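You operate a simulated robot arm through the tools that you are given. There is no shell and no other tool.

The job below is to be done with a simulated robot arm. You get a single attempt, and the scene is never put back.

TASK
Get the finished bracket off the open printer's plate and into the dark parts tray.
Fine: wait till the display shows READY, switch off, bend the plate on the grey block with the yellow button, plate back on its bed.

The check looks at the end state, three seconds after you hand in, the way a careful person would. Anything else that was tipped, shoved, dropped, spilled or broken makes it a failure.

THE ROBOT
A 7-joint arm with a two-finger parallel gripper, fixed in place. Base frame: the origin is at the foot of the arm, x ahead of it, y to its left, z up. Lengths are in mm, angles in degrees, forces in N, time in s.
With the tool pointing down near the work surface it reaches from about 320 to 860 mm from the base axis. Its first joint turns from -143.0 to 143.0 degrees. Payload 3 kg.
The TCP is the grasp point between the finger pads, 30 mm short of the fingertips. In the tool frame z runs along the fingers and y along their closing line. The gripper opens to 94 mm. The fingers are 28 mm wide and 10 mm thick; the gripper's body (50 by 96 mm) begins 55 mm behind the TCP.
Orientation is told as [roll, pitch, yaw] about the base's x, y, z axes, in that order, counted from this pose: with the fingers straight down and closing along the base's y, the tool's x points along the base's -x, its y along +y and its z along -z.

THE INTERFACE
- The arm moves only by the tool servo_tool. Its argument "moves" is a list of rows, each a list of 7 numbers: the turn, a rotation vector about the tool's x, y, z in degrees, then the shift along the tool's x, y, z in mm, then the finger opening in mm, from 0 to 94. In form: [[ax, ay, az, tx, ty, tz, grip], ...]. A call has 1 to 20 rows; each row shifts and turns the commanded pose from where the row before left it, along the tool's axes as they then stand. Each row takes 0.2 s and may step no farther than 50 mm and 8.6 degrees from the row before; otherwise, or with a gripper value out of range, the whole call is refused. Where a pose cannot be reached the arm comes as near as it can. A force on the tool above 90 N (or 10 N above the force at the start of the call, whichever is more), or a blocked arm, ends the call early, and 0.2 s more pass. The fingers move at their own pace (about 72 mm/s each) and stop on an object; they squeeze with about 43 N. The grip force told is the motor's: it shows also when the fingers shut on nothing. Time passes only in rows, and 0.2 s behind the last, so rows that do not move let the fingers close. It gives the time, the measured TCP pose, the force on the tool (base axes), the opening and the grip force at its end, in the units of the frame above (readings bear some noise), with the torque about the TCP (base axes, N m) and any sound that the robot's microphone picked up.
- Cameras (640 x 400 px; columns grow to the right, rows downward): "scene" is fixed at [400, -644.7, 1661.3]; the picture's right is [0.90, -0.43, 0.00], its down [-0.25, -0.52, -0.82] and it looks along [0.35, 0.74, -0.57] (base axes); focal length 345 px, centre (320, 200). "wrist" rides on the gripper at [76, 14, -103] in the tool frame; the picture's right is [-0.18, 0.98, 0.00], its down [-0.75, -0.14, -0.64] and it looks along [-0.63, -0.12, 0.77] (tool axes); focal length 243 px, centre (320, 200). There is no depth. A picture from a camera that has moved, and an enlarged one, comes with that camera's place and axes in the base frame and with its lens. The place of the scene camera against the robot may be out by one fixed shift of up to 12 mm in any direction.
- capture(camera): a new picture of that camera. No time passes.
- enlarge(camera, box): a new picture of the part [left, top, right, bottom] of that camera's present view, enlarged. No time passes.
- finish_job(): hands the job in; it is judged then, once.

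Places have to be worked out from the pictures, the camera data and where the tool is seen. Open the gripper and draw the arm clear of the work before you hand the job in, unless the task says otherwise.

The tools are called after "Emit:" by a JSON object that holds its "fn" and its "kwargs". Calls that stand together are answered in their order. servo_tool: Moves the arm, as the interface text tells. Its arguments: {"type":"object","properties":{"moves":{"type":"array","items":{"type":"array","items":{"type":"number"}}}},"required":["moves"]} The other tools are called the same way: capture (camera) takes a picture; enlarge (camera, box) takes an enlarged picture of a part of a camera's view; finish_job () hands the job in.

At the start:

```text
t: 0.0
tcp_pos: [513.4, 197.3, 1263.2]
ee_rot: [0.0, -0.1, 0.0]
force: [0.0, -0.7, -1.0]
moment: [0.01, -0.02, 0.0]
opening: 94.2
finger_force: 0.0
```

scene: 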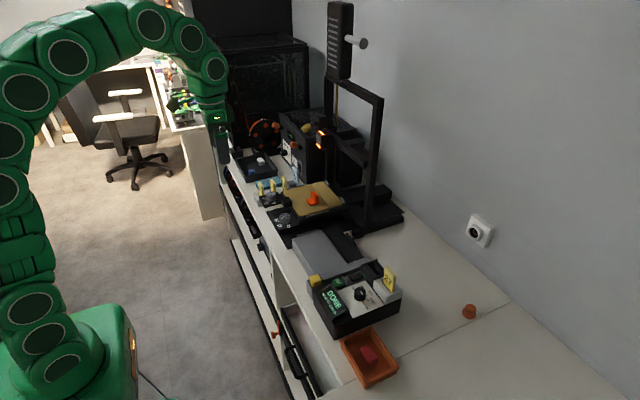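
wrist: 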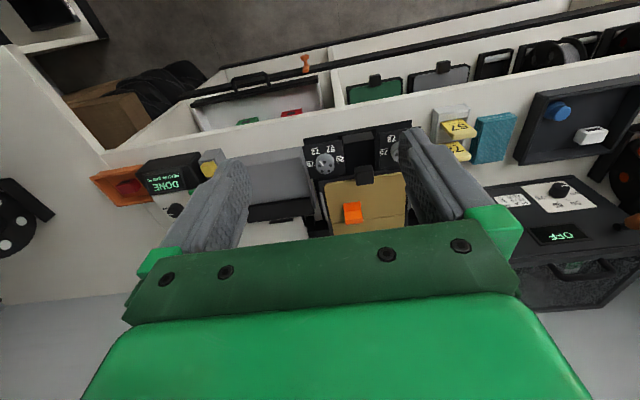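

The pictures show the open printer with an orange part on a tan plate, a control box with a display, trays, and a grey block. I enlarge several parts to read them before moving.

Emit:
{"fn": "enlarge", "kwargs": {"camera": "scene", "box": [230, 140, 420, 260]}}

Emit:
{"fn": "enlarge", "kwargs": {"camera": "scene", "box": [280, 220, 440, 320]}}

Emit:
{"fn": "enlarge", "kwargs": {"camera": "scene", "box": [300, 300, 500, 400]}}

Emit:
{"fn": "enlarge", "kwargs": {"camera": "wrist", "box": [80, 100, 280, 225]}}

Emit:
{"fn": "enlarge", "kwargs": {"camera": "wrist", "box": [240, 110, 440, 235]}}

Emit:
{"fn": "enlarge", "kwargs": {"camera": "wrist", "box": [420, 80, 640, 220]}}

```text
3.33 times, centred on (325, 200) of scene
camera zoom: at [400.0, -644.7, 1661.3], right [0.9, -0.43, 0.0], down [-0.25, -0.52, -0.82], along [0.35, 0.74, -0.57], focal length 1150 px, centre (303, 200)
```

zoom: 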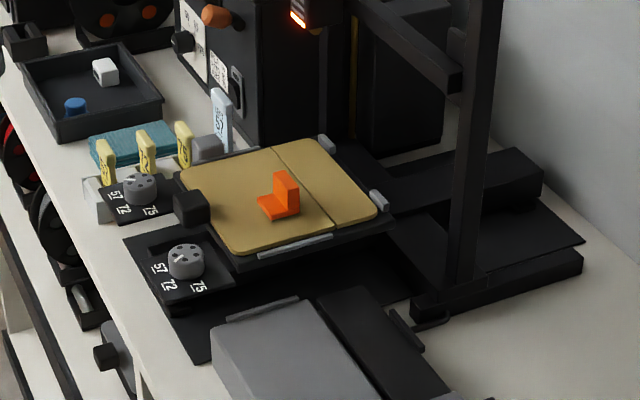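

```text
4.00 times, centred on (360, 270) of scene
camera zoom: at [400.0, -644.7, 1661.3], right [0.9, -0.43, 0.0], down [-0.25, -0.52, -0.82], along [0.35, 0.74, -0.57], focal length 1380 px, centre (160, -80)
```

zoom: 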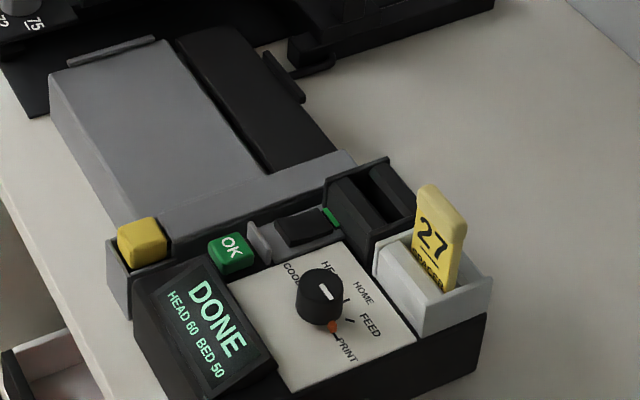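

```text
3.20 times, centred on (400, 350) of scene
camera zoom: at [400.0, -644.7, 1661.3], right [0.9, -0.43, 0.0], down [-0.25, -0.52, -0.82], along [0.35, 0.74, -0.57], focal length 1104 px, centre (64, -280)
```

zoom: 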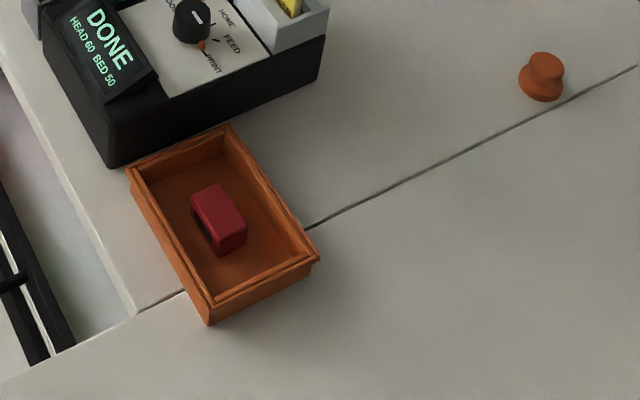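

```text
3.20 times, centred on (180, 162) of wrist
camera zoom: at [437.4, 211.6, 1366.9], right [0.18, 0.98, 0.0], down [0.75, -0.14, 0.64], along [0.63, -0.12, -0.77], focal length 776 px, centre (768, 320)
```

zoom: 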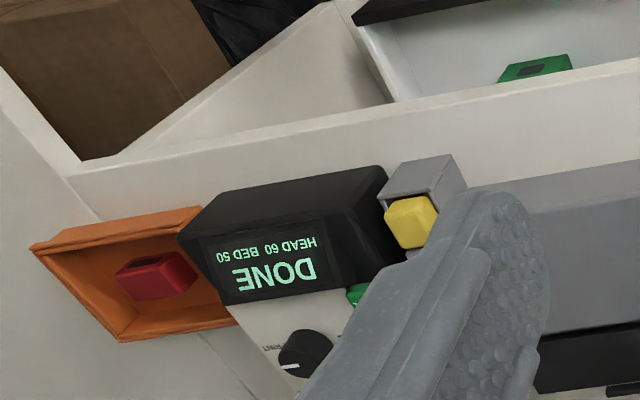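

```text
3.20 times, centred on (340, 172) of wrist
camera zoom: at [437.4, 211.6, 1366.9], right [0.18, 0.98, 0.0], down [0.75, -0.14, 0.64], along [0.63, -0.12, -0.77], focal length 776 px, centre (256, 288)
```

zoom: 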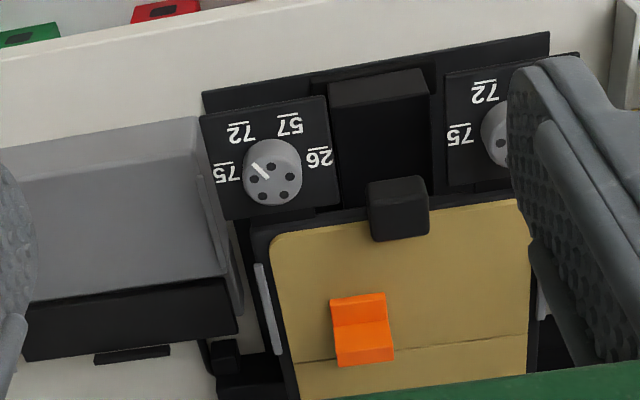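

```text
2.86 times, centred on (530, 150) of wrist
camera zoom: at [437.4, 211.6, 1366.9], right [0.18, 0.98, 0.0], down [0.75, -0.14, 0.64], along [0.63, -0.12, -0.77], focal length 693 px, centre (-280, 343)
```

zoom: 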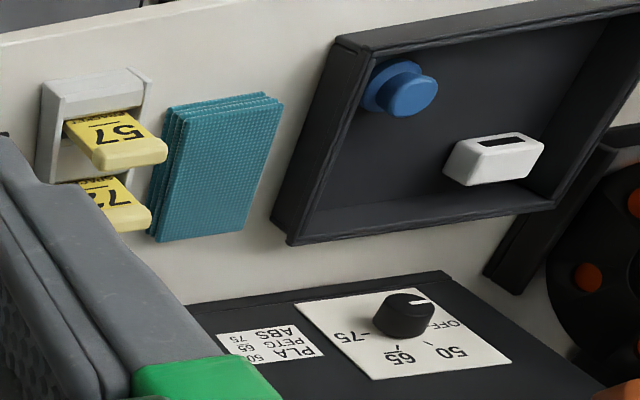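

The bench items sit around z≈900–1000: I estimate the part near (781,215,1005), the display near (673,-154,960), the orange tray near (688,-288,910) and the dark tray near (705,636,925). I move the arm sideways, high and clear of everything, to look at the control box closely.

Emit:
{"fn": "servo_tool", "kwargs": {"moves": [[0, 0, 0, 0, -48, 10, 94], [0, 0, 0, 0, -48, 10, 94], [0, 0, 0, 0, -48, 10, 94], [0, 0, 0, 0, -48, 10, 94], [0, 0, 0, 0, -48, 10, 94], [0, 0, 0, 0, -48, 10, 94], [0, 0, 0, 0, -48, 10, 94]]}}

Emit:
{"fn": "capture", "kwargs": {"camera": "wrist"}}

Emit:
{"fn": "capture", "kwargs": {"camera": "scene"}}

```text
t: 1.6
tcp_pos: [512.8, -138.4, 1194.9]
ee_rot: [-0.1, -0.1, 0.1]
force: [0.3, 0.3, 0.1]
moment: [0.0, -0.01, -0.03]
opening: 93.9
finger_force: 0.1
```

```text
taken
camera wrist: at [437.3, -124.0, 1297.4], right [0.18, 0.98, 0.0], down [0.75, -0.14, 0.64], along [0.63, -0.12, -0.77], focal length 243 px, centre (320, 200)
```

wrist: 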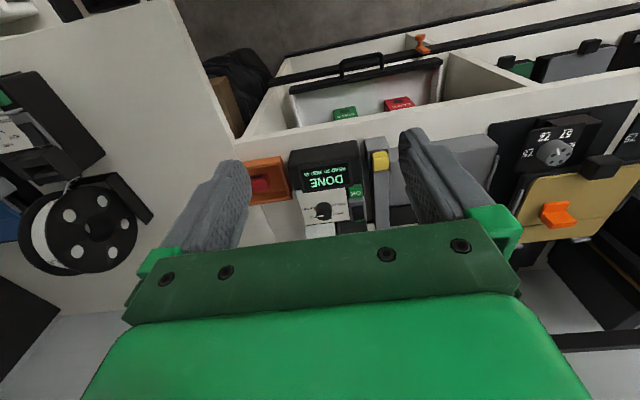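

```text
taken
```

scene: 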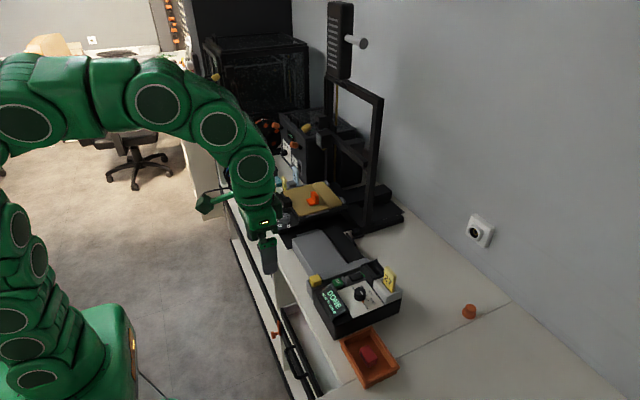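

Now I zoom in on the control box and its surroundings from the new wrist pose.

Emit:
{"fn": "enlarge", "kwargs": {"camera": "wrist", "box": [240, 130, 410, 240]}}

Emit:
{"fn": "enlarge", "kwargs": {"camera": "wrist", "box": [270, 20, 470, 145]}}

Emit:
{"fn": "enlarge", "kwargs": {"camera": "wrist", "box": [460, 90, 640, 240]}}

Emit:
{"fn": "enlarge", "kwargs": {"camera": "scene", "box": [300, 245, 410, 315]}}

Emit:
{"fn": "enlarge", "kwargs": {"camera": "scene", "box": [290, 60, 410, 220]}}

Emit:
{"fn": "enlarge", "kwargs": {"camera": "wrist", "box": [0, 60, 180, 280]}}

```text
3.64 times, centred on (325, 185) of wrist
camera zoom: at [437.3, -124.0, 1297.4], right [0.18, 0.98, 0.0], down [0.75, -0.14, 0.64], along [0.63, -0.12, -0.77], focal length 882 px, centre (302, 254)
```

zoom: 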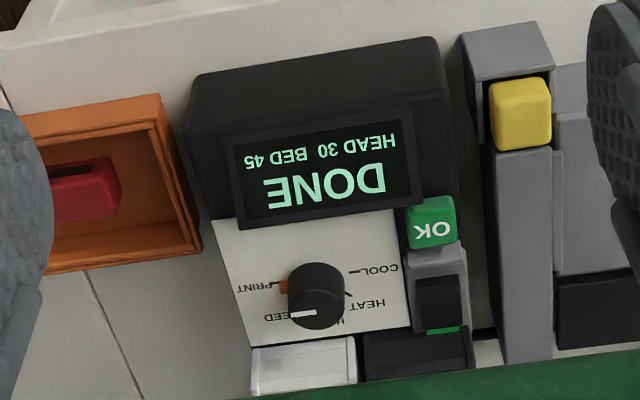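

```text
3.20 times, centred on (370, 82) of wrist
camera zoom: at [437.3, -124.0, 1297.4], right [0.18, 0.98, 0.0], down [0.75, -0.14, 0.64], along [0.63, -0.12, -0.77], focal length 776 px, centre (160, 576)
```

zoom: 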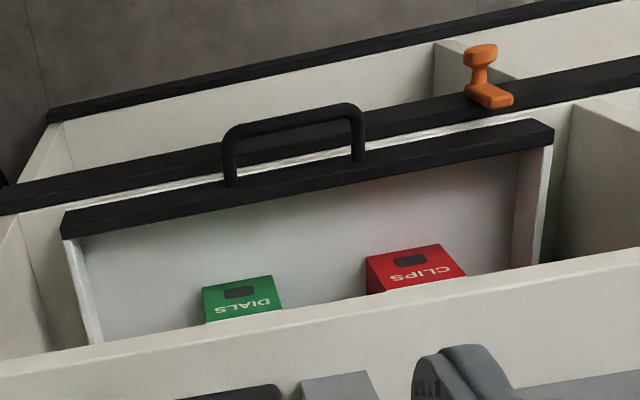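

```text
2.67 times, centred on (550, 165) of wrist
camera zoom: at [437.3, -124.0, 1297.4], right [0.18, 0.98, 0.0], down [0.75, -0.14, 0.64], along [0.63, -0.12, -0.77], focal length 647 px, centre (-293, 293)
```

zoom: 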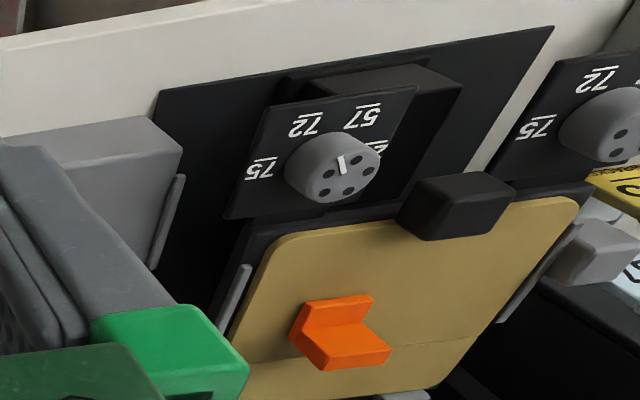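

```text
5.71 times, centred on (355, 280) of scene
camera zoom: at [400.0, -644.7, 1661.3], right [0.9, -0.43, 0.0], down [-0.25, -0.52, -0.82], along [0.35, 0.74, -0.57], focal length 1972 px, centre (120, -257)
```

zoom: 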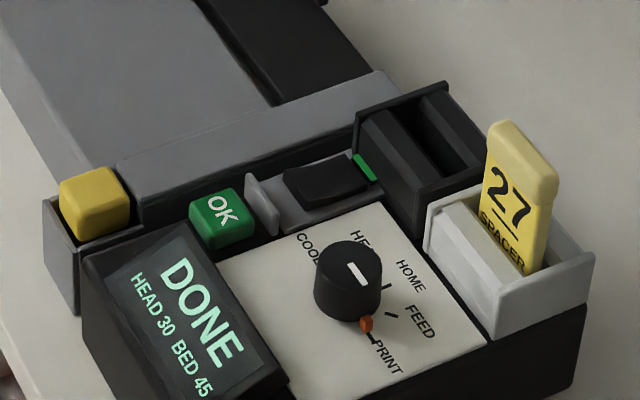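

```text
2.50 times, centred on (350, 140) of scene
camera zoom: at [400.0, -644.7, 1661.3], right [0.9, -0.43, 0.0], down [-0.25, -0.52, -0.82], along [0.35, 0.74, -0.57], focal length 863 px, centre (245, 350)
```

zoom: 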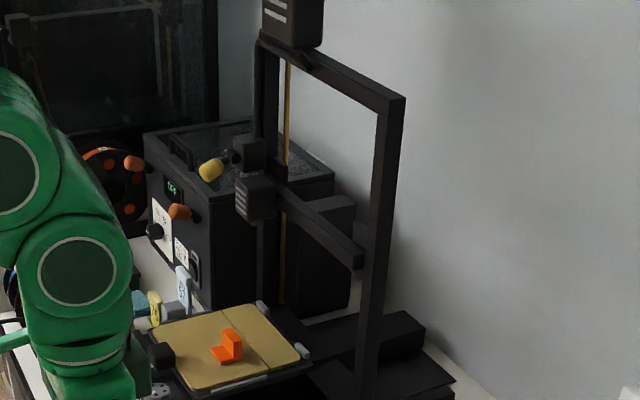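

```text
1.82 times, centred on (90, 170) of wrist
camera zoom: at [437.3, -124.0, 1297.4], right [0.18, 0.98, 0.0], down [0.75, -0.14, 0.64], along [0.63, -0.12, -0.77], focal length 441 px, centre (738, 254)
```

zoom: 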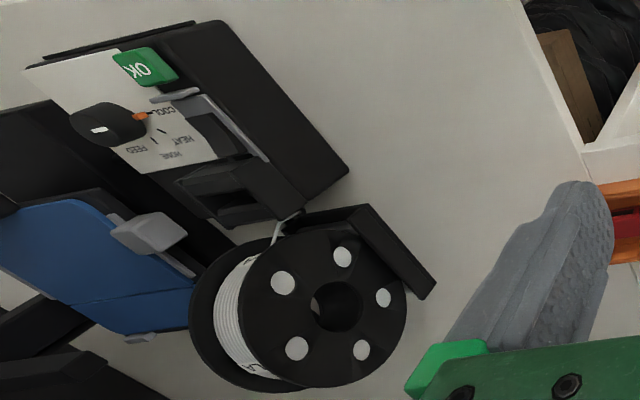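

The display reads DONE with head 60→30 and bed 50→45 after 1.6 s, so the printer cools by itself. While it does, I move to the left side at a safe height to look at the dark tray, the spacers and the plate.

Emit:
{"fn": "servo_tool", "kwargs": {"moves": [[0, 0, 0, 0, 48, -8, 94], [0, 0, 0, 0, 48, -8, 94], [0, 0, 0, 0, 48, 0, 94], [0, 0, 0, 0, 48, 0, 94], [0, 0, 0, 0, 48, 0, 94], [0, 0, 0, 0, 48, 0, 94], [0, 0, 0, 0, 48, 0, 94], [0, 0, 0, 0, 48, 0, 94], [0, 0, 0, 0, 48, 0, 94], [0, 0, 0, 0, 48, 0, 94], [0, 0, 0, 0, 48, 0, 94], [0, 0, 0, 0, 48, 0, 94], [0, 0, 0, 0, 48, 0, 94]]}}

Emit:
{"fn": "capture", "kwargs": {"camera": "wrist"}}

Emit:
{"fn": "enlarge", "kwargs": {"camera": "scene", "box": [300, 245, 410, 315]}}

```text
t: 4.4
tcp_pos: [515.0, 487.4, 1208.0]
ee_rot: [-0.2, 0.0, -0.1]
force: [-0.2, 0.2, 0.3]
moment: [0.01, -0.03, -0.01]
opening: 93.7
finger_force: 0.0
```

```text
taken
camera wrist: at [438.6, 501.3, 1311.4], right [0.18, 0.98, 0.0], down [0.75, -0.14, 0.64], along [0.63, -0.12, -0.77], focal length 243 px, centre (320, 200)
```

wrist: 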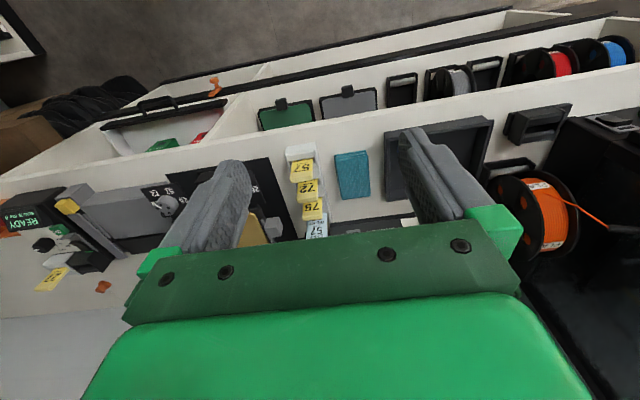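

```text
5.71 times, centred on (355, 280) of scene
camera zoom: at [400.0, -644.7, 1661.3], right [0.9, -0.43, 0.0], down [-0.25, -0.52, -0.82], along [0.35, 0.74, -0.57], focal length 1972 px, centre (120, -257)
```

zoom: 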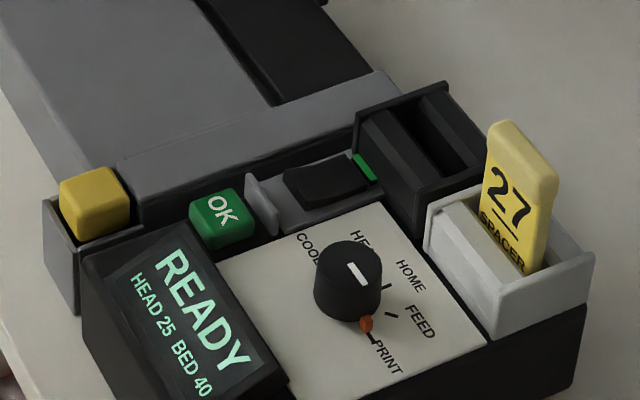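

The display now shows READY. I zoom in on the dark tray, spacers and plate region from here.

Emit:
{"fn": "enlarge", "kwargs": {"camera": "wrist", "box": [270, 100, 510, 250]}}

Emit:
{"fn": "enlarge", "kwargs": {"camera": "wrist", "box": [0, 160, 180, 300]}}

Emit:
{"fn": "capture", "kwargs": {"camera": "scene"}}

Emit:
{"fn": "enlarge", "kwargs": {"camera": "scene", "box": [230, 130, 330, 220]}}

Emit:
{"fn": "enlarge", "kwargs": {"camera": "scene", "box": [260, 170, 380, 250]}}

```text
2.67 times, centred on (390, 175) of wrist
camera zoom: at [438.6, 501.3, 1311.4], right [0.18, 0.98, 0.0], down [0.75, -0.14, 0.64], along [0.63, -0.12, -0.77], focal length 647 px, centre (133, 267)
```

zoom: 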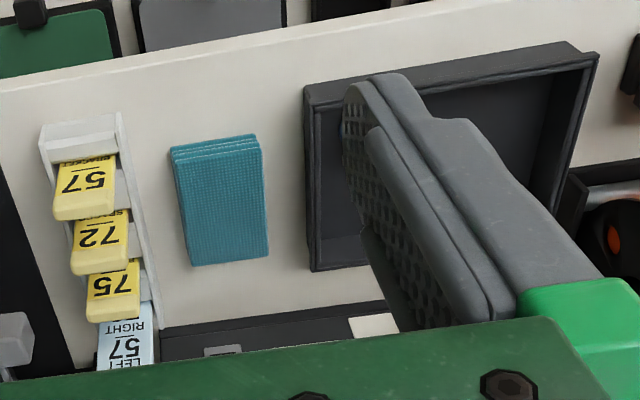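

```text
2.86 times, centred on (90, 230) of wrist
camera zoom: at [438.6, 501.3, 1311.4], right [0.18, 0.98, 0.0], down [0.75, -0.14, 0.64], along [0.63, -0.12, -0.77], focal length 693 px, centre (977, 114)
```

zoom: 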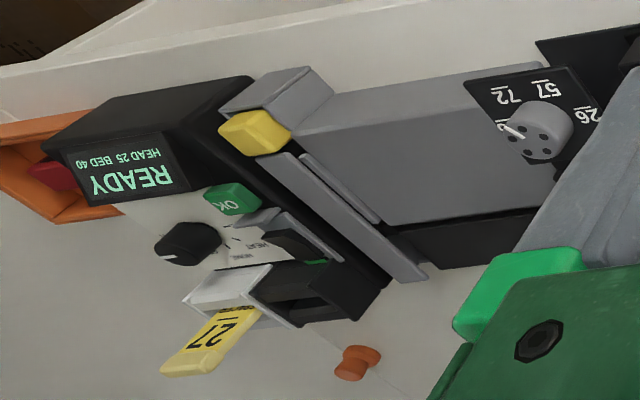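

```text
taken
```

scene: 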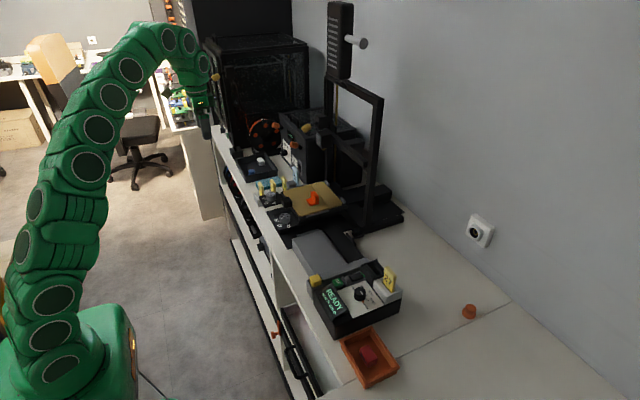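

```text
4.44 times, centred on (280, 175) of scene
camera zoom: at [400.0, -644.7, 1661.3], right [0.9, -0.43, 0.0], down [-0.25, -0.52, -0.82], along [0.35, 0.74, -0.57], focal length 1534 px, centre (498, 311)
```

zoom: 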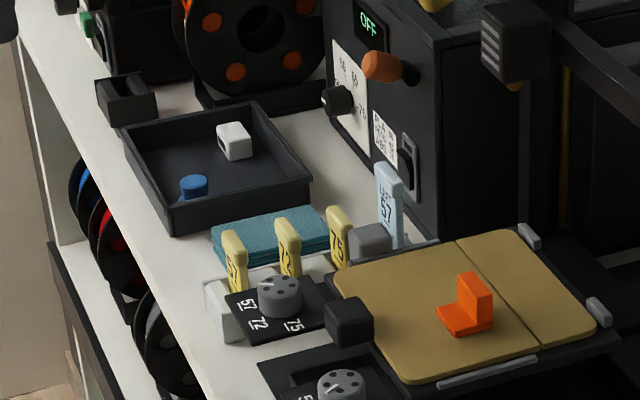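

```text
5.00 times, centred on (320, 210) of scene
camera zoom: at [400.0, -644.7, 1661.3], right [0.9, -0.43, 0.0], down [-0.25, -0.52, -0.82], along [0.35, 0.74, -0.57], focal length 1726 px, centre (320, 150)
```

zoom: 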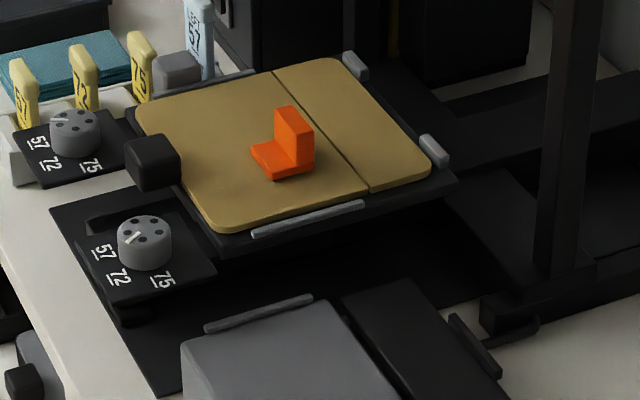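

The dark tray spans roughly x 626–778, y 574–745, so its near corner is at the edge of reach. Next I move to look closely at the plate, its black handle and the clips around the bed.

Emit:
{"fn": "servo_tool", "kwargs": {"moves": [[0, 0, 0, 0, -48, 0, 94], [0, 0, 0, 0, -48, 0, 94], [0, 0, 0, -5, -47, 8, 94], [0, 0, 0, -10, -46, 10, 94], [0, 0, 0, -10, -46, 10, 94], [0, 0, 0, -10, -46, 10, 94]]}}

Emit:
{"fn": "capture", "kwargs": {"camera": "wrist"}}

Emit:
{"fn": "enlarge", "kwargs": {"camera": "wrist", "box": [220, 80, 440, 230]}}

```text
t: 5.8
tcp_pos: [547.0, 202.9, 1172.3]
ee_rot: [0.1, -0.3, 0.0]
force: [0.4, -0.5, 0.2]
moment: [0.01, 0.03, -0.04]
opening: 94.2
finger_force: 0.0
```

```text
taken
camera wrist: at [470.7, 217.2, 1274.8], right [0.18, 0.98, 0.0], down [0.75, -0.14, 0.64], along [0.63, -0.12, -0.76], focal length 243 px, centre (320, 200)
```

wrist: 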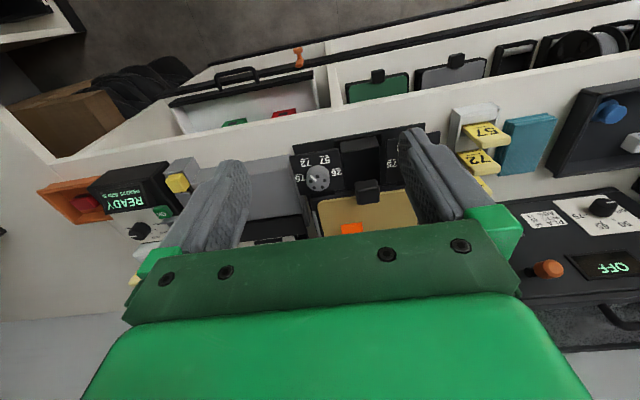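

```text
2.67 times, centred on (330, 155) of wrist
camera zoom: at [470.7, 217.2, 1274.8], right [0.18, 0.98, 0.0], down [0.75, -0.14, 0.64], along [0.63, -0.12, -0.76], focal length 647 px, centre (293, 320)
```

zoom: 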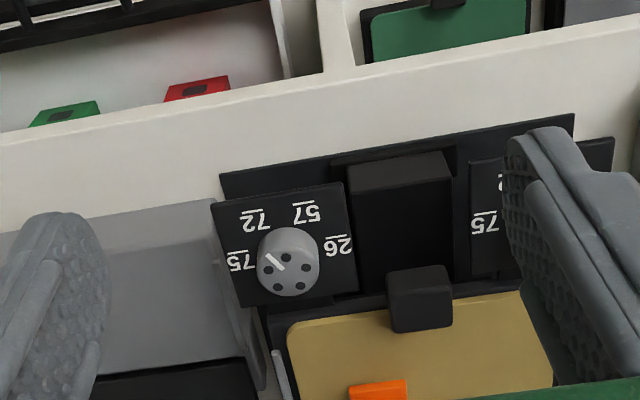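

I zoom in harder on the handle and the knobs to see which face is which.

Emit:
{"fn": "enlarge", "kwargs": {"camera": "wrist", "box": [290, 130, 420, 235]}}

Emit:
{"fn": "enlarge", "kwargs": {"camera": "scene", "box": [270, 180, 350, 235]}}

Emit:
{"fn": "enlarge", "kwargs": {"camera": "scene", "box": [330, 160, 410, 250]}}

Emit:
{"fn": "enlarge", "kwargs": {"camera": "scene", "box": [280, 220, 370, 290]}}

```text
3.81 times, centred on (355, 182) of wrist
camera zoom: at [470.7, 217.2, 1274.8], right [0.18, 0.98, 0.0], down [0.75, -0.14, 0.64], along [0.63, -0.12, -0.76], focal length 924 px, centre (187, 267)
```

zoom: 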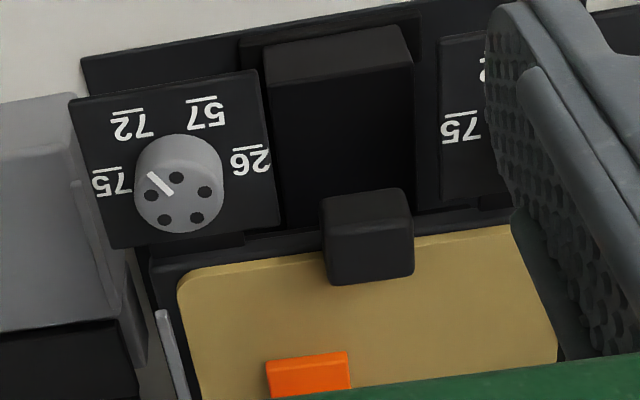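

```text
7.27 times, centred on (310, 208) of scene
camera zoom: at [400.0, -644.7, 1661.3], right [0.9, -0.43, 0.0], down [-0.25, -0.52, -0.82], along [0.35, 0.74, -0.57], focal length 2510 px, centre (393, 146)
```

zoom: 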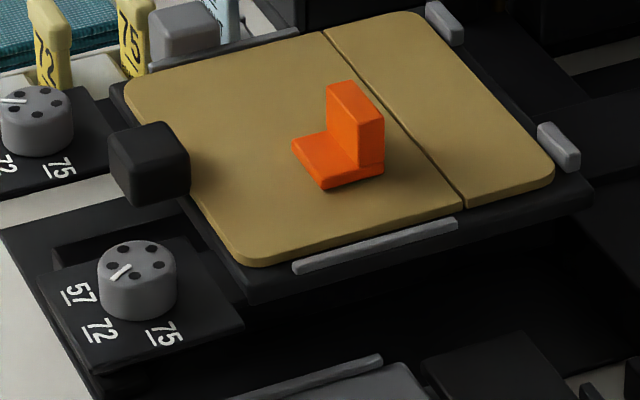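

```text
4.44 times, centred on (370, 205) of scene
camera zoom: at [400.0, -644.7, 1661.3], right [0.9, -0.43, 0.0], down [-0.25, -0.52, -0.82], along [0.35, 0.74, -0.57], focal length 1534 px, centre (98, 178)
```

zoom: 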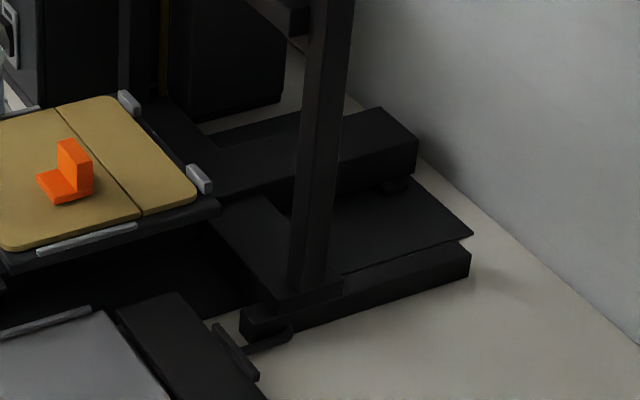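

```text
5.71 times, centred on (325, 255) of scene
camera zoom: at [400.0, -644.7, 1661.3], right [0.9, -0.43, 0.0], down [-0.25, -0.52, -0.82], along [0.35, 0.74, -0.57], focal length 1972 px, centre (291, -114)
```

zoom: 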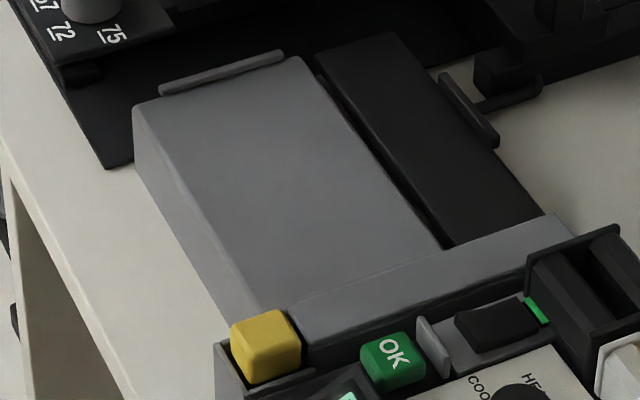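

Triangulating from the wrist views gives the plate's near edge at x≈726, y 169–329, z≈970, the OK button at (710,-109,957), the yellow button at (666,-62,941) and the rocker switch at (762,-112,958). I now move over for a close view of the rocker before pressing it.

Emit:
{"fn": "servo_tool", "kwargs": {"moves": [[0, 0, 0, -10, -41, 8, 94], [0, 0, 0, -10, -41, 8, 94], [0, 0, 0, -10, -41, 8, 94], [0, 0, 0, -10, -41, 8, 94], [0, 0, 0, -10, -41, 8, 94], [0, 0, 0, -10, -41, 8, 94], [0, 0, 0, -10, -41, 8, 94], [0, 0, 0, -10, -41, 8, 94]]}}

Emit:
{"fn": "capture", "kwargs": {"camera": "wrist"}}

Emit:
{"fn": "enlarge", "kwargs": {"camera": "wrist", "box": [240, 120, 410, 235]}}

```text
t: 7.6
tcp_pos: [627.3, -124.4, 1105.3]
ee_rot: [-0.1, -0.1, 0.0]
force: [0.2, 0.6, 0.5]
moment: [0.02, -0.01, -0.02]
opening: 93.9
finger_force: 0.1
```

```text
taken
camera wrist: at [550.9, -110.9, 1208.3], right [0.18, 0.98, 0.0], down [0.75, -0.14, 0.64], along [0.63, -0.12, -0.77], focal length 243 px, centre (320, 200)
```

wrist: 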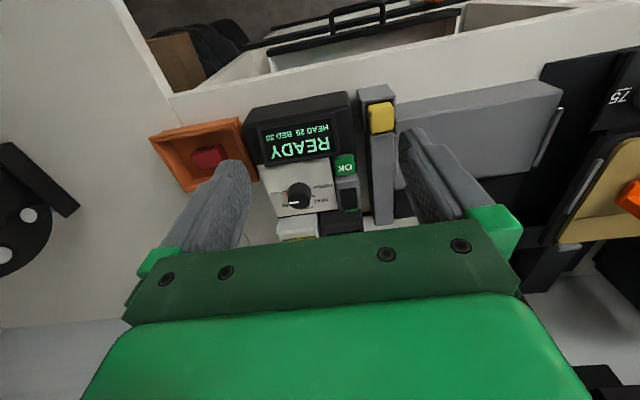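

```text
3.48 times, centred on (325, 178) of wrist
camera zoom: at [550.9, -110.9, 1208.3], right [0.18, 0.98, 0.0], down [0.75, -0.14, 0.64], along [0.63, -0.12, -0.77], focal length 844 px, centre (303, 278)
```

zoom: 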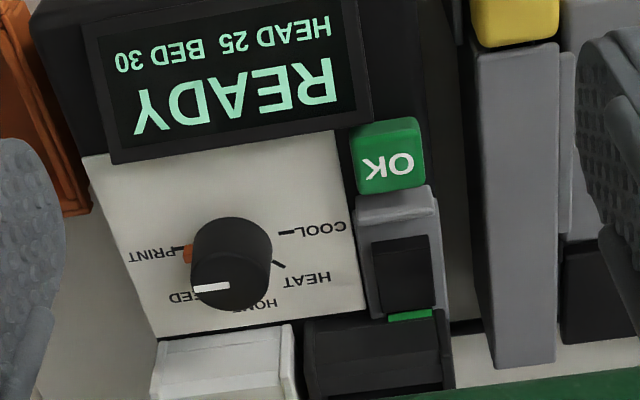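

The rocker sits in a grey housing with a guard on its near end and a green lamp at its far end. I zoom further to judge which end is raised.

Emit:
{"fn": "enlarge", "kwargs": {"camera": "wrist", "box": [325, 165, 380, 220]}}

Emit:
{"fn": "enlarge", "kwargs": {"camera": "scene", "box": [335, 260, 385, 295]}}

Emit:
{"fn": "enlarge", "kwargs": {"camera": "wrist", "box": [340, 70, 580, 230]}}

```text
7.27 times, centred on (352, 192) of wrist
camera zoom: at [550.9, -110.9, 1208.3], right [0.18, 0.98, 0.0], down [0.75, -0.14, 0.64], along [0.63, -0.12, -0.77], focal length 1764 px, centre (84, 254)
```

zoom: 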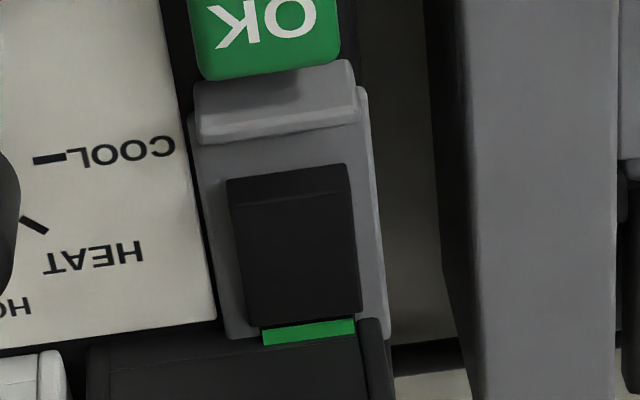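

```text
11.43 times, centred on (360, 278) of scene
camera zoom: at [400.0, -644.7, 1661.3], right [0.9, -0.43, 0.0], down [-0.25, -0.52, -0.82], along [0.35, 0.74, -0.57], focal length 3944 px, centre (-137, -686)
```

zoom: 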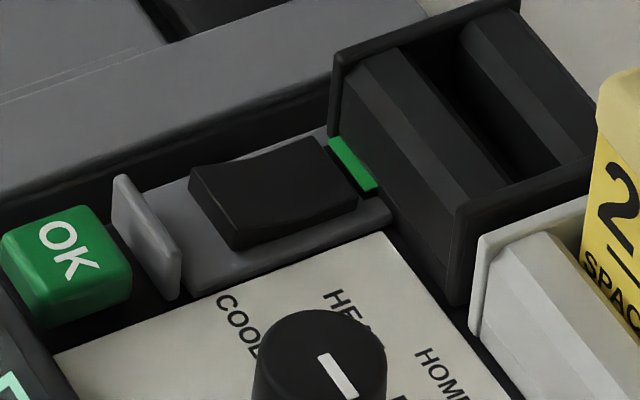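

```text
2.50 times, centred on (460, 150) of wrist
camera zoom: at [550.9, -110.9, 1208.3], right [0.18, 0.98, 0.0], down [0.75, -0.14, 0.64], along [0.63, -0.12, -0.77], focal length 606 px, centre (-30, 325)
```

zoom: 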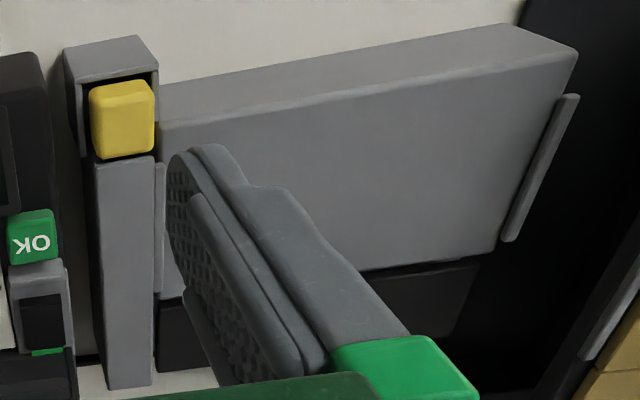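

The rocker's near (−x) end stands raised and the far end by the green lamp is pressed in, so I must push the near end at about (752,-110). I close the fingers, tilt the tool 25° outward so its leading corner lies directly below the TCP, and hover above it.

Emit:
{"fn": "servo_tool", "kwargs": {"moves": [[0, -8.4, 0, 0, 0, 0, 40], [0, -8.4, 0, 0, 0, 0, 20], [0, -8.2, 0, 0, 0, 0, 0], [0, 0, 0, -23.8, 3.4, 23.5, 0], [0, 0, 0, -23.8, 3.4, 23.5, 0], [0, 0, 0, -23.8, 3.4, 23.5, 0], [0, 0, 0, -23.8, 3.4, 23.5, 0], [0, 0, 0, 0, 0, 0, 0]]}}

Emit:
{"fn": "enlarge", "kwargs": {"camera": "scene", "box": [300, 210, 420, 300]}}

Emit:
{"fn": "capture", "kwargs": {"camera": "wrist"}}

```text
t: 9.4
tcp_pos: [753.4, -111.2, 1062.4]
ee_rot: [-0.1, -25.1, 0.0]
force: [0.2, -0.5, 0.4]
moment: [0.0, 0.0, 0.0]
opening: 0.1
finger_force: 32.9
```

```text
4.44 times, centred on (360, 255) of scene
camera zoom: at [400.0, -644.7, 1661.3], right [0.9, -0.43, 0.0], down [-0.25, -0.52, -0.82], along [0.35, 0.74, -0.57], focal length 1534 px, centre (142, -44)
```

zoom: 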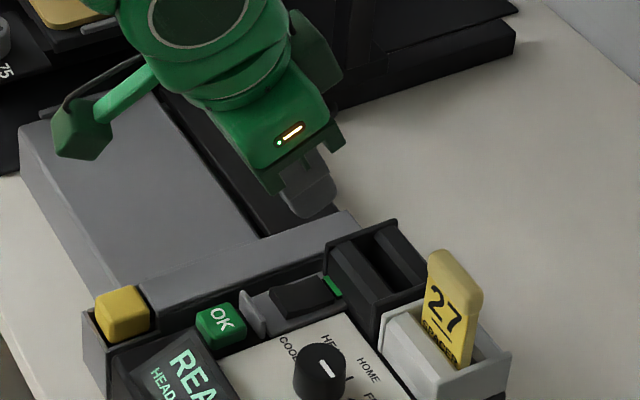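

```text
taken
camera wrist: at [640.9, -96.7, 1124.5], right [0.17, 0.98, 0.08], down [0.41, -0.14, 0.9], along [0.9, -0.12, -0.43], focal length 243 px, centre (320, 200)
```

wrist: 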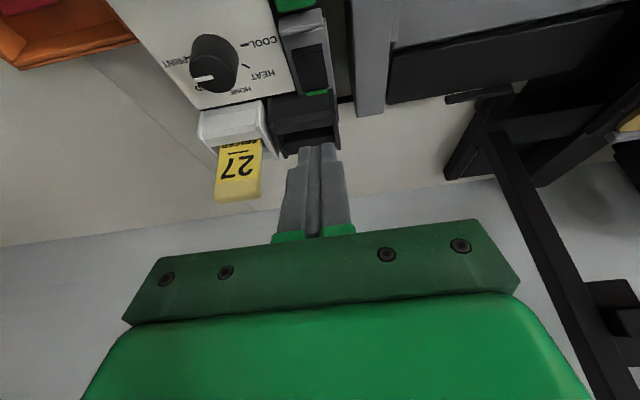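

The tip projects where expected and the scene bias is only a few mm, so the press point is right. I descend straight to just above the rocker and check.

Emit:
{"fn": "servo_tool", "kwargs": {"moves": [[0, 0, 0, 8.5, 0, 18.1, 0], [0, 0, 0, 8.5, 0, 18.1, 0], [0, 0, 0, 4.2, 0, 9.1, 0]]}}

Emit:
{"fn": "enlarge", "kwargs": {"camera": "scene", "box": [330, 240, 400, 300]}}

Emit:
{"fn": "enlarge", "kwargs": {"camera": "wrist", "box": [250, 60, 390, 200]}}

```text
t: 10.2
tcp_pos: [755.1, -110.5, 1013.6]
ee_rot: [-0.2, -25.0, 0.0]
force: [-0.4, 0.2, -0.2]
moment: [0.01, -0.03, 0.02]
opening: 0.0
finger_force: 32.9
```

```text
6.67 times, centred on (365, 270) of scene
camera zoom: at [400.0, -644.7, 1661.3], right [0.9, -0.43, 0.0], down [-0.25, -0.52, -0.82], along [0.35, 0.74, -0.57], focal length 2301 px, centre (20, -267)
```

zoom: 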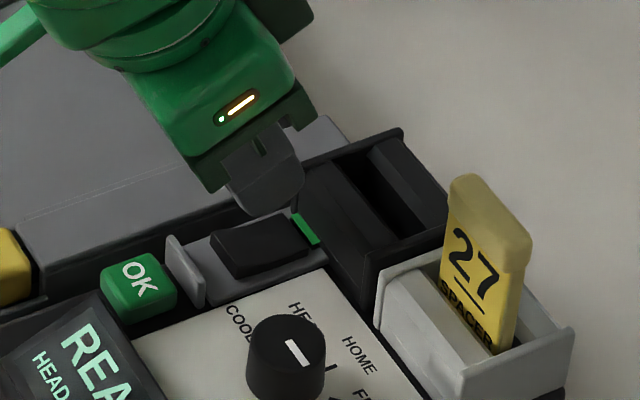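

```text
2.86 times, centred on (320, 130) of wrist
camera zoom: at [642.7, -95.7, 1074.4], right [0.17, 0.98, 0.08], down [0.41, -0.14, 0.9], along [0.9, -0.12, -0.43], focal length 693 px, centre (320, 400)
```

zoom: 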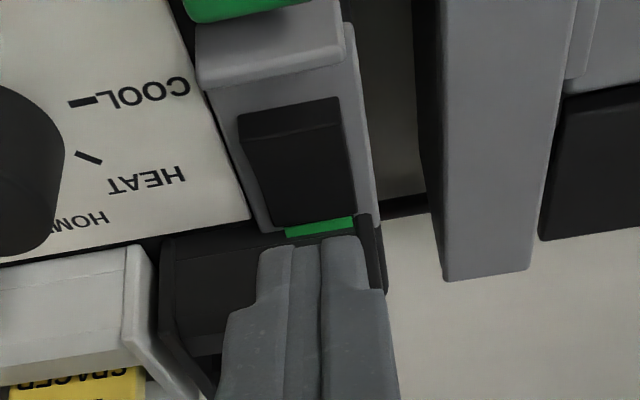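

The press point projects onto the near quarter of the rocker, well centred across it. I go down a little more and then press in small steps while watching the force.

Emit:
{"fn": "servo_tool", "kwargs": {"moves": [[0, 0, 0, 5, 0, 4.8, 0], [0, 0, 0, 2.8, 0, 4.8, 0], [0, 0, 0, 0.85, 0, 1.81, 0], [0, 0, 0, 0.85, 0, 1.81, 0]]}}

```text
t: 11.2
tcp_pos: [750.8, -109.7, 997.3]
ee_rot: [-0.1, -25.1, 0.0]
force: [-0.4, -1.1, -0.3]
moment: [-0.01, -0.02, -0.01]
opening: 0.1
finger_force: 32.5
```

No contact yet with the tip at about z 964. I keep pressing down in 1.5–2 mm steps.

Emit:
{"fn": "servo_tool", "kwargs": {"moves": [[0, 0, 0, 0.85, 0, 1.81, 0], [0, 0, 0, 0.85, 0, 1.81, 0], [0, 0, 0, 0.42, 0, 0.9, 0]]}}

Emit:
{"fn": "enlarge", "kwargs": {"camera": "wrist", "box": [250, 60, 390, 200]}}

Emit:
{"fn": "enlarge", "kwargs": {"camera": "scene", "box": [330, 240, 400, 300]}}

```text
t: 12.0
tcp_pos: [751.7, -110.4, 992.7]
ee_rot: [-0.1, -25.0, 0.0]
force: [-0.5, -0.3, 0.9]
moment: [0.02, -0.03, -0.01]
opening: 0.0
finger_force: 32.8
heard: click
```

```text
2.86 times, centred on (320, 130) of wrist
camera zoom: at [639.6, -96.0, 1053.9], right [0.17, 0.98, 0.08], down [0.41, -0.14, 0.9], along [0.9, -0.12, -0.43], focal length 693 px, centre (320, 400)
```

zoom: 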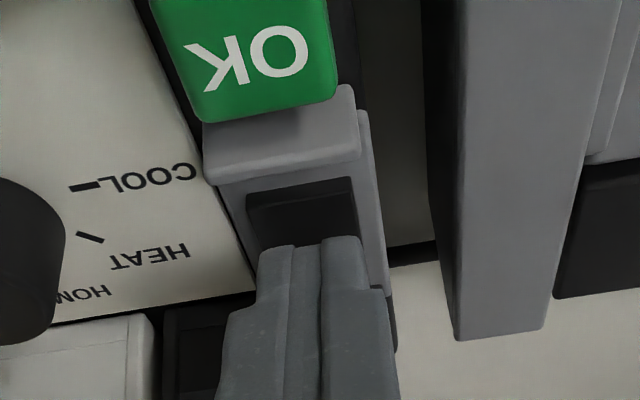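

```text
6.67 times, centred on (365, 270) of scene
camera zoom: at [400.0, -644.7, 1661.3], right [0.9, -0.43, 0.0], down [-0.25, -0.52, -0.82], along [0.35, 0.74, -0.57], focal length 2301 px, centre (20, -267)
```

zoom: 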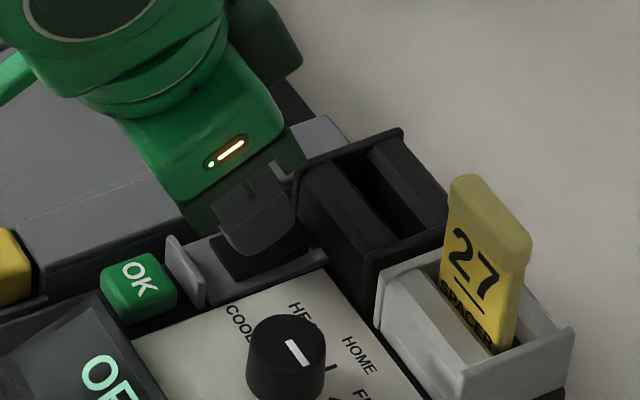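

A click was heard and the display now starts with "OF…". I lift off straight up and verify that it says OFF.

Emit:
{"fn": "servo_tool", "kwargs": {"moves": [[0, 0, 0, -8.5, 0, -18.1, 0], [0, 0, 0, -17, 0, -36, 0], [0, 0, 0, -17, 0, -36, 0]]}}

Emit:
{"fn": "enlarge", "kwargs": {"camera": "scene", "box": [300, 245, 410, 315]}}

Emit:
{"fn": "capture", "kwargs": {"camera": "wrist"}}

```text
t: 12.8
tcp_pos: [750.9, -110.2, 1092.5]
ee_rot: [-0.1, -25.0, 0.0]
force: [0.9, 0.3, -0.2]
moment: [-0.01, 0.01, 0.0]
opening: 0.1
finger_force: 33.0
```

```text
5.71 times, centred on (355, 280) of scene
camera zoom: at [400.0, -644.7, 1661.3], right [0.9, -0.43, 0.0], down [-0.25, -0.52, -0.82], along [0.35, 0.74, -0.57], focal length 1972 px, centre (120, -257)
```

zoom: 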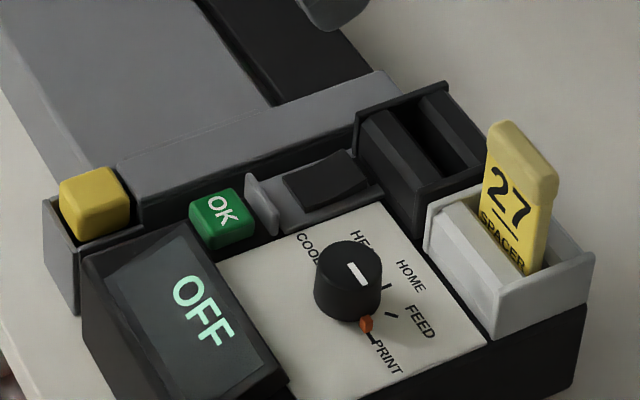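

```text
taken
camera wrist: at [639.2, -95.3, 1153.7], right [0.17, 0.98, 0.08], down [0.41, -0.14, 0.9], along [0.9, -0.12, -0.43], focal length 243 px, centre (320, 200)
```

wrist: 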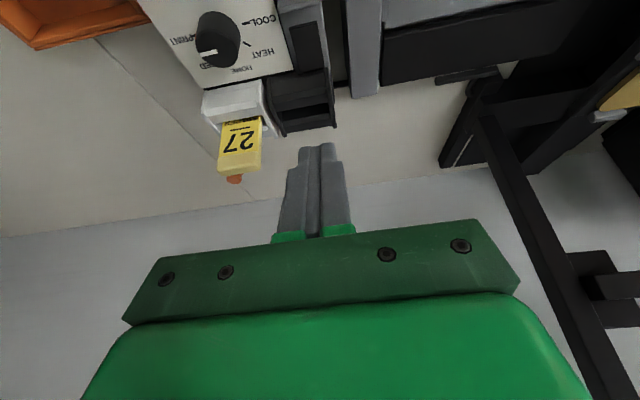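

The printer is OFF. I retreat and go over to the bed with the tilted tool so that the camera sees the whole plate.

Emit:
{"fn": "servo_tool", "kwargs": {"moves": [[0, 0, 0, 30.2, 0, -24.6, 0], [0, 0, 0, 30.2, 0, -24.6, 0], [0, 0, 0, 30.2, 0, -24.6, 0], [0, 0, 0, 30.2, 0, -24.6, 0], [0, 0, 0, 0, 43, 0, 20], [0, 0, 0, 0, 43, 0, 40], [0, 0, 0, 0, 43, 0, 60], [0, 0, 0, 0, 43, 0, 90], [0, 0, 0, 0, 43, 0, 90], [0, 0, 0, 0, 43, 0, 90], [0, 0, 0, 0, 43, 0, 90], [0, 0, 0, 0, 43, 0, 90]]}}

Emit:
{"fn": "capture", "kwargs": {"camera": "wrist"}}

Emit:
{"fn": "enlarge", "kwargs": {"camera": "wrist", "box": [220, 80, 440, 230]}}

```text
t: 15.4
tcp_pos: [601.6, 232.6, 1127.8]
ee_rot: [-0.1, -25.0, 0.0]
force: [0.1, -0.1, -1.0]
moment: [0.0, 0.01, 0.0]
opening: 89.8
finger_force: 0.0
```

```text
taken
camera wrist: at [489.5, 247.6, 1189.3], right [0.17, 0.98, 0.08], down [0.41, -0.14, 0.9], along [0.9, -0.12, -0.43], focal length 243 px, centre (320, 200)
```

wrist: 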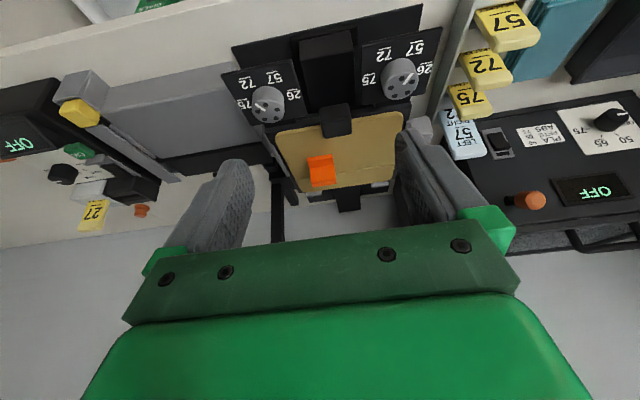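

```text
2.67 times, centred on (330, 155) of wrist
camera zoom: at [489.5, 247.6, 1189.3], right [0.17, 0.98, 0.08], down [0.41, -0.14, 0.9], along [0.9, -0.12, -0.43], focal length 647 px, centre (293, 320)
```

zoom: 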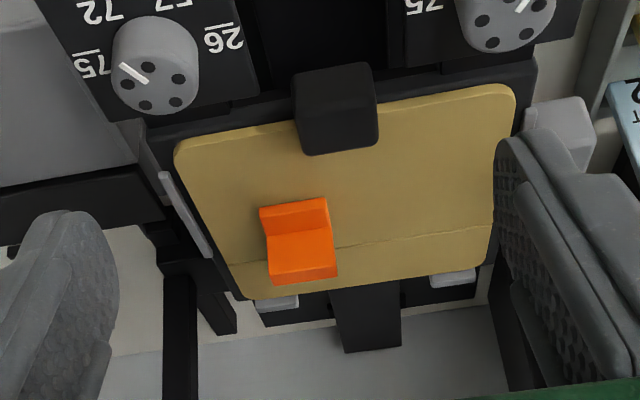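

The full plate is visible: about 160×160 mm, x 714–877, y 167–327, z≈985, with the handle on its near edge around y≈245. Now I move sideways to look at the bending station the same way, and zoom on the handle first.

Emit:
{"fn": "enlarge", "kwargs": {"camera": "wrist", "box": [300, 90, 380, 140]}}

Emit:
{"fn": "enlarge", "kwargs": {"camera": "wrist", "box": [270, 130, 410, 220]}}

Emit:
{"fn": "servo_tool", "kwargs": {"moves": [[0, 0, 0, 0, -43, 0, 90], [0, 0, 0, 0, -43, 0, 90], [0, 0, 0, 0, -43, 0, 90], [0, 0, 0, 0, -43, 0, 90], [0, 0, 0, 0, -30, 0, 90]]}}

Emit:
{"fn": "capture", "kwargs": {"camera": "wrist"}}

Emit:
{"fn": "enlarge", "kwargs": {"camera": "wrist", "box": [220, 60, 440, 210]}}

```text
8.00 times, centred on (340, 115) of wrist
camera zoom: at [489.5, 247.6, 1189.3], right [0.17, 0.98, 0.08], down [0.41, -0.14, 0.9], along [0.9, -0.12, -0.43], focal length 1941 px, centre (160, 880)
```

zoom: 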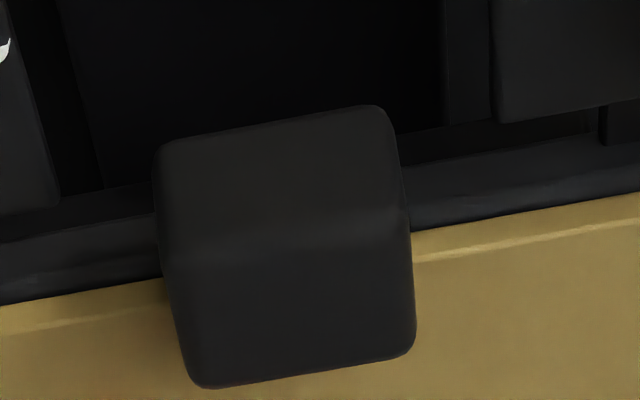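

```text
4.44 times, centred on (340, 175) of wrist
camera zoom: at [489.5, 247.6, 1189.3], right [0.17, 0.98, 0.08], down [0.41, -0.14, 0.9], along [0.9, -0.12, -0.43], focal length 1078 px, centre (231, 311)
```

zoom: 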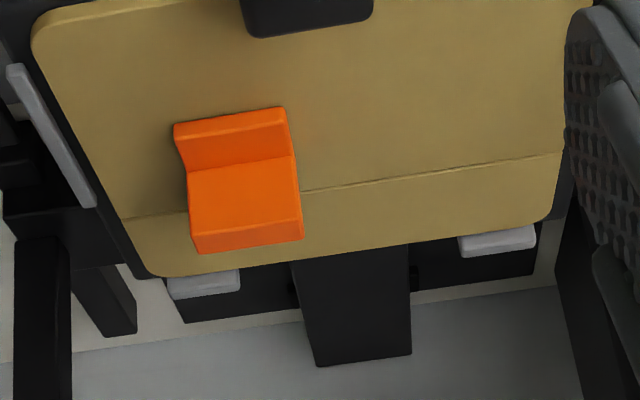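

```text
t: 16.6
tcp_pos: [601.3, 29.0, 1128.9]
ee_rot: [-0.1, -25.1, 0.1]
force: [-0.5, 0.4, 0.4]
moment: [0.01, 0.0, -0.03]
opening: 90.0
finger_force: 0.1
```

```text
taken
camera wrist: at [489.0, 44.3, 1190.5], right [0.17, 0.98, 0.08], down [0.41, -0.14, 0.9], along [0.9, -0.12, -0.43], focal length 243 px, centre (320, 200)
```

wrist: 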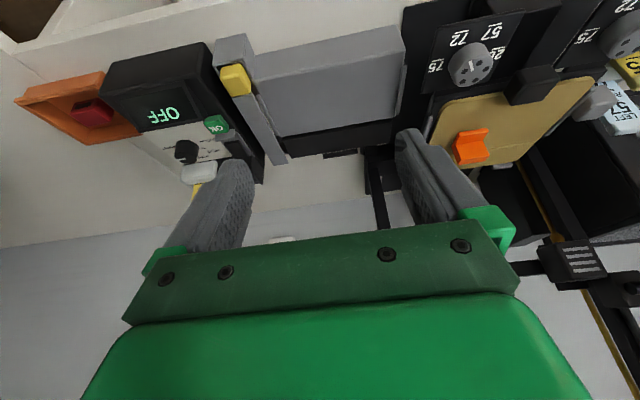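

```text
2.67 times, centred on (330, 135) of wrist
camera zoom: at [489.0, 44.3, 1190.5], right [0.17, 0.98, 0.08], down [0.41, -0.14, 0.9], along [0.9, -0.12, -0.43], focal length 647 px, centre (293, 373)
```

zoom: 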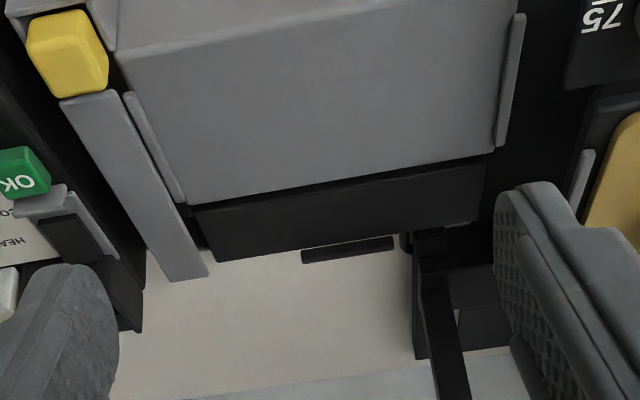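

I now have: handle ≈33×26×22 mm centred near (704,245.5,990); station top z≈940 with x 674–834, its rails centred on y≈41 and a far stop at x≈838. I straighten the tool and go above the handle with the opening reduced to 46 mm so the fingers clear the dials.

Emit:
{"fn": "servo_tool", "kwargs": {"moves": [[0, 8.4, 0, 0, 0, 0, 70], [0, 8.4, 0, 0, 0, 0, 60], [0, 8.2, 0, 0, 0, 0, 46], [0, 0, 0, -16.8, 36.1, 8.2, 46], [0, 0, 0, -16.8, 36.1, 8.2, 46], [0, 0, 0, -16.8, 36.1, 8.2, 46], [0, 0, 0, -16.8, 36.1, 8.2, 46], [0, 0, 0, -16.8, 36.1, 8.2, 46], [0, 0, 0, -16.8, 36.1, 8.2, 46], [0, 0, 0, 0, 0, 0, 46]]}}

Emit:
{"fn": "capture", "kwargs": {"camera": "wrist"}}

Emit:
{"fn": "enlarge", "kwargs": {"camera": "wrist", "box": [240, 90, 400, 235]}}

Emit:
{"fn": "enlarge", "kwargs": {"camera": "scene", "box": [250, 150, 350, 240]}}

```text
t: 18.8
tcp_pos: [702.7, 246.1, 1080.4]
ee_rot: [-0.1, -0.1, 0.0]
force: [0.2, -0.2, 0.4]
moment: [0.0, -0.01, -0.03]
opening: 46.0
finger_force: 0.0
```

```text
taken
camera wrist: at [626.5, 261.8, 1183.5], right [0.18, 0.98, 0.0], down [0.75, -0.14, 0.64], along [0.63, -0.12, -0.77], focal length 243 px, centre (320, 200)
```

wrist: 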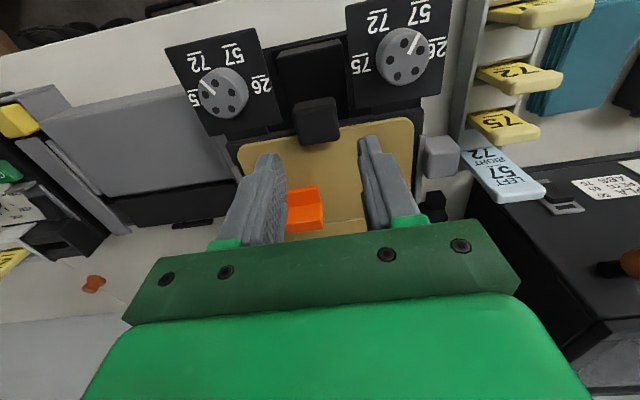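

```text
2.76 times, centred on (320, 162) of wrist
camera zoom: at [626.5, 261.8, 1183.5], right [0.18, 0.98, 0.0], down [0.75, -0.14, 0.64], along [0.63, -0.12, -0.77], focal length 669 px, centre (320, 303)
```

zoom: 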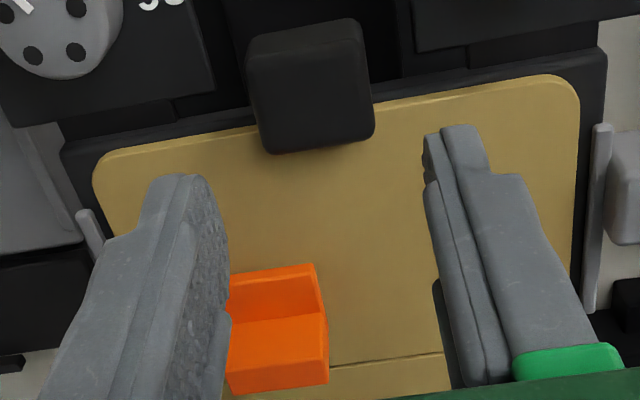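

```text
4.44 times, centred on (300, 195) of scene
camera zoom: at [400.0, -644.7, 1661.3], right [0.9, -0.43, 0.0], down [-0.25, -0.52, -0.82], along [0.35, 0.74, -0.57], focal length 1534 px, centre (409, 222)
```

zoom: 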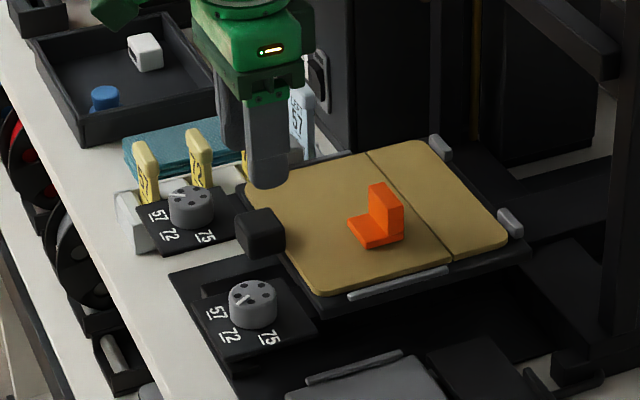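

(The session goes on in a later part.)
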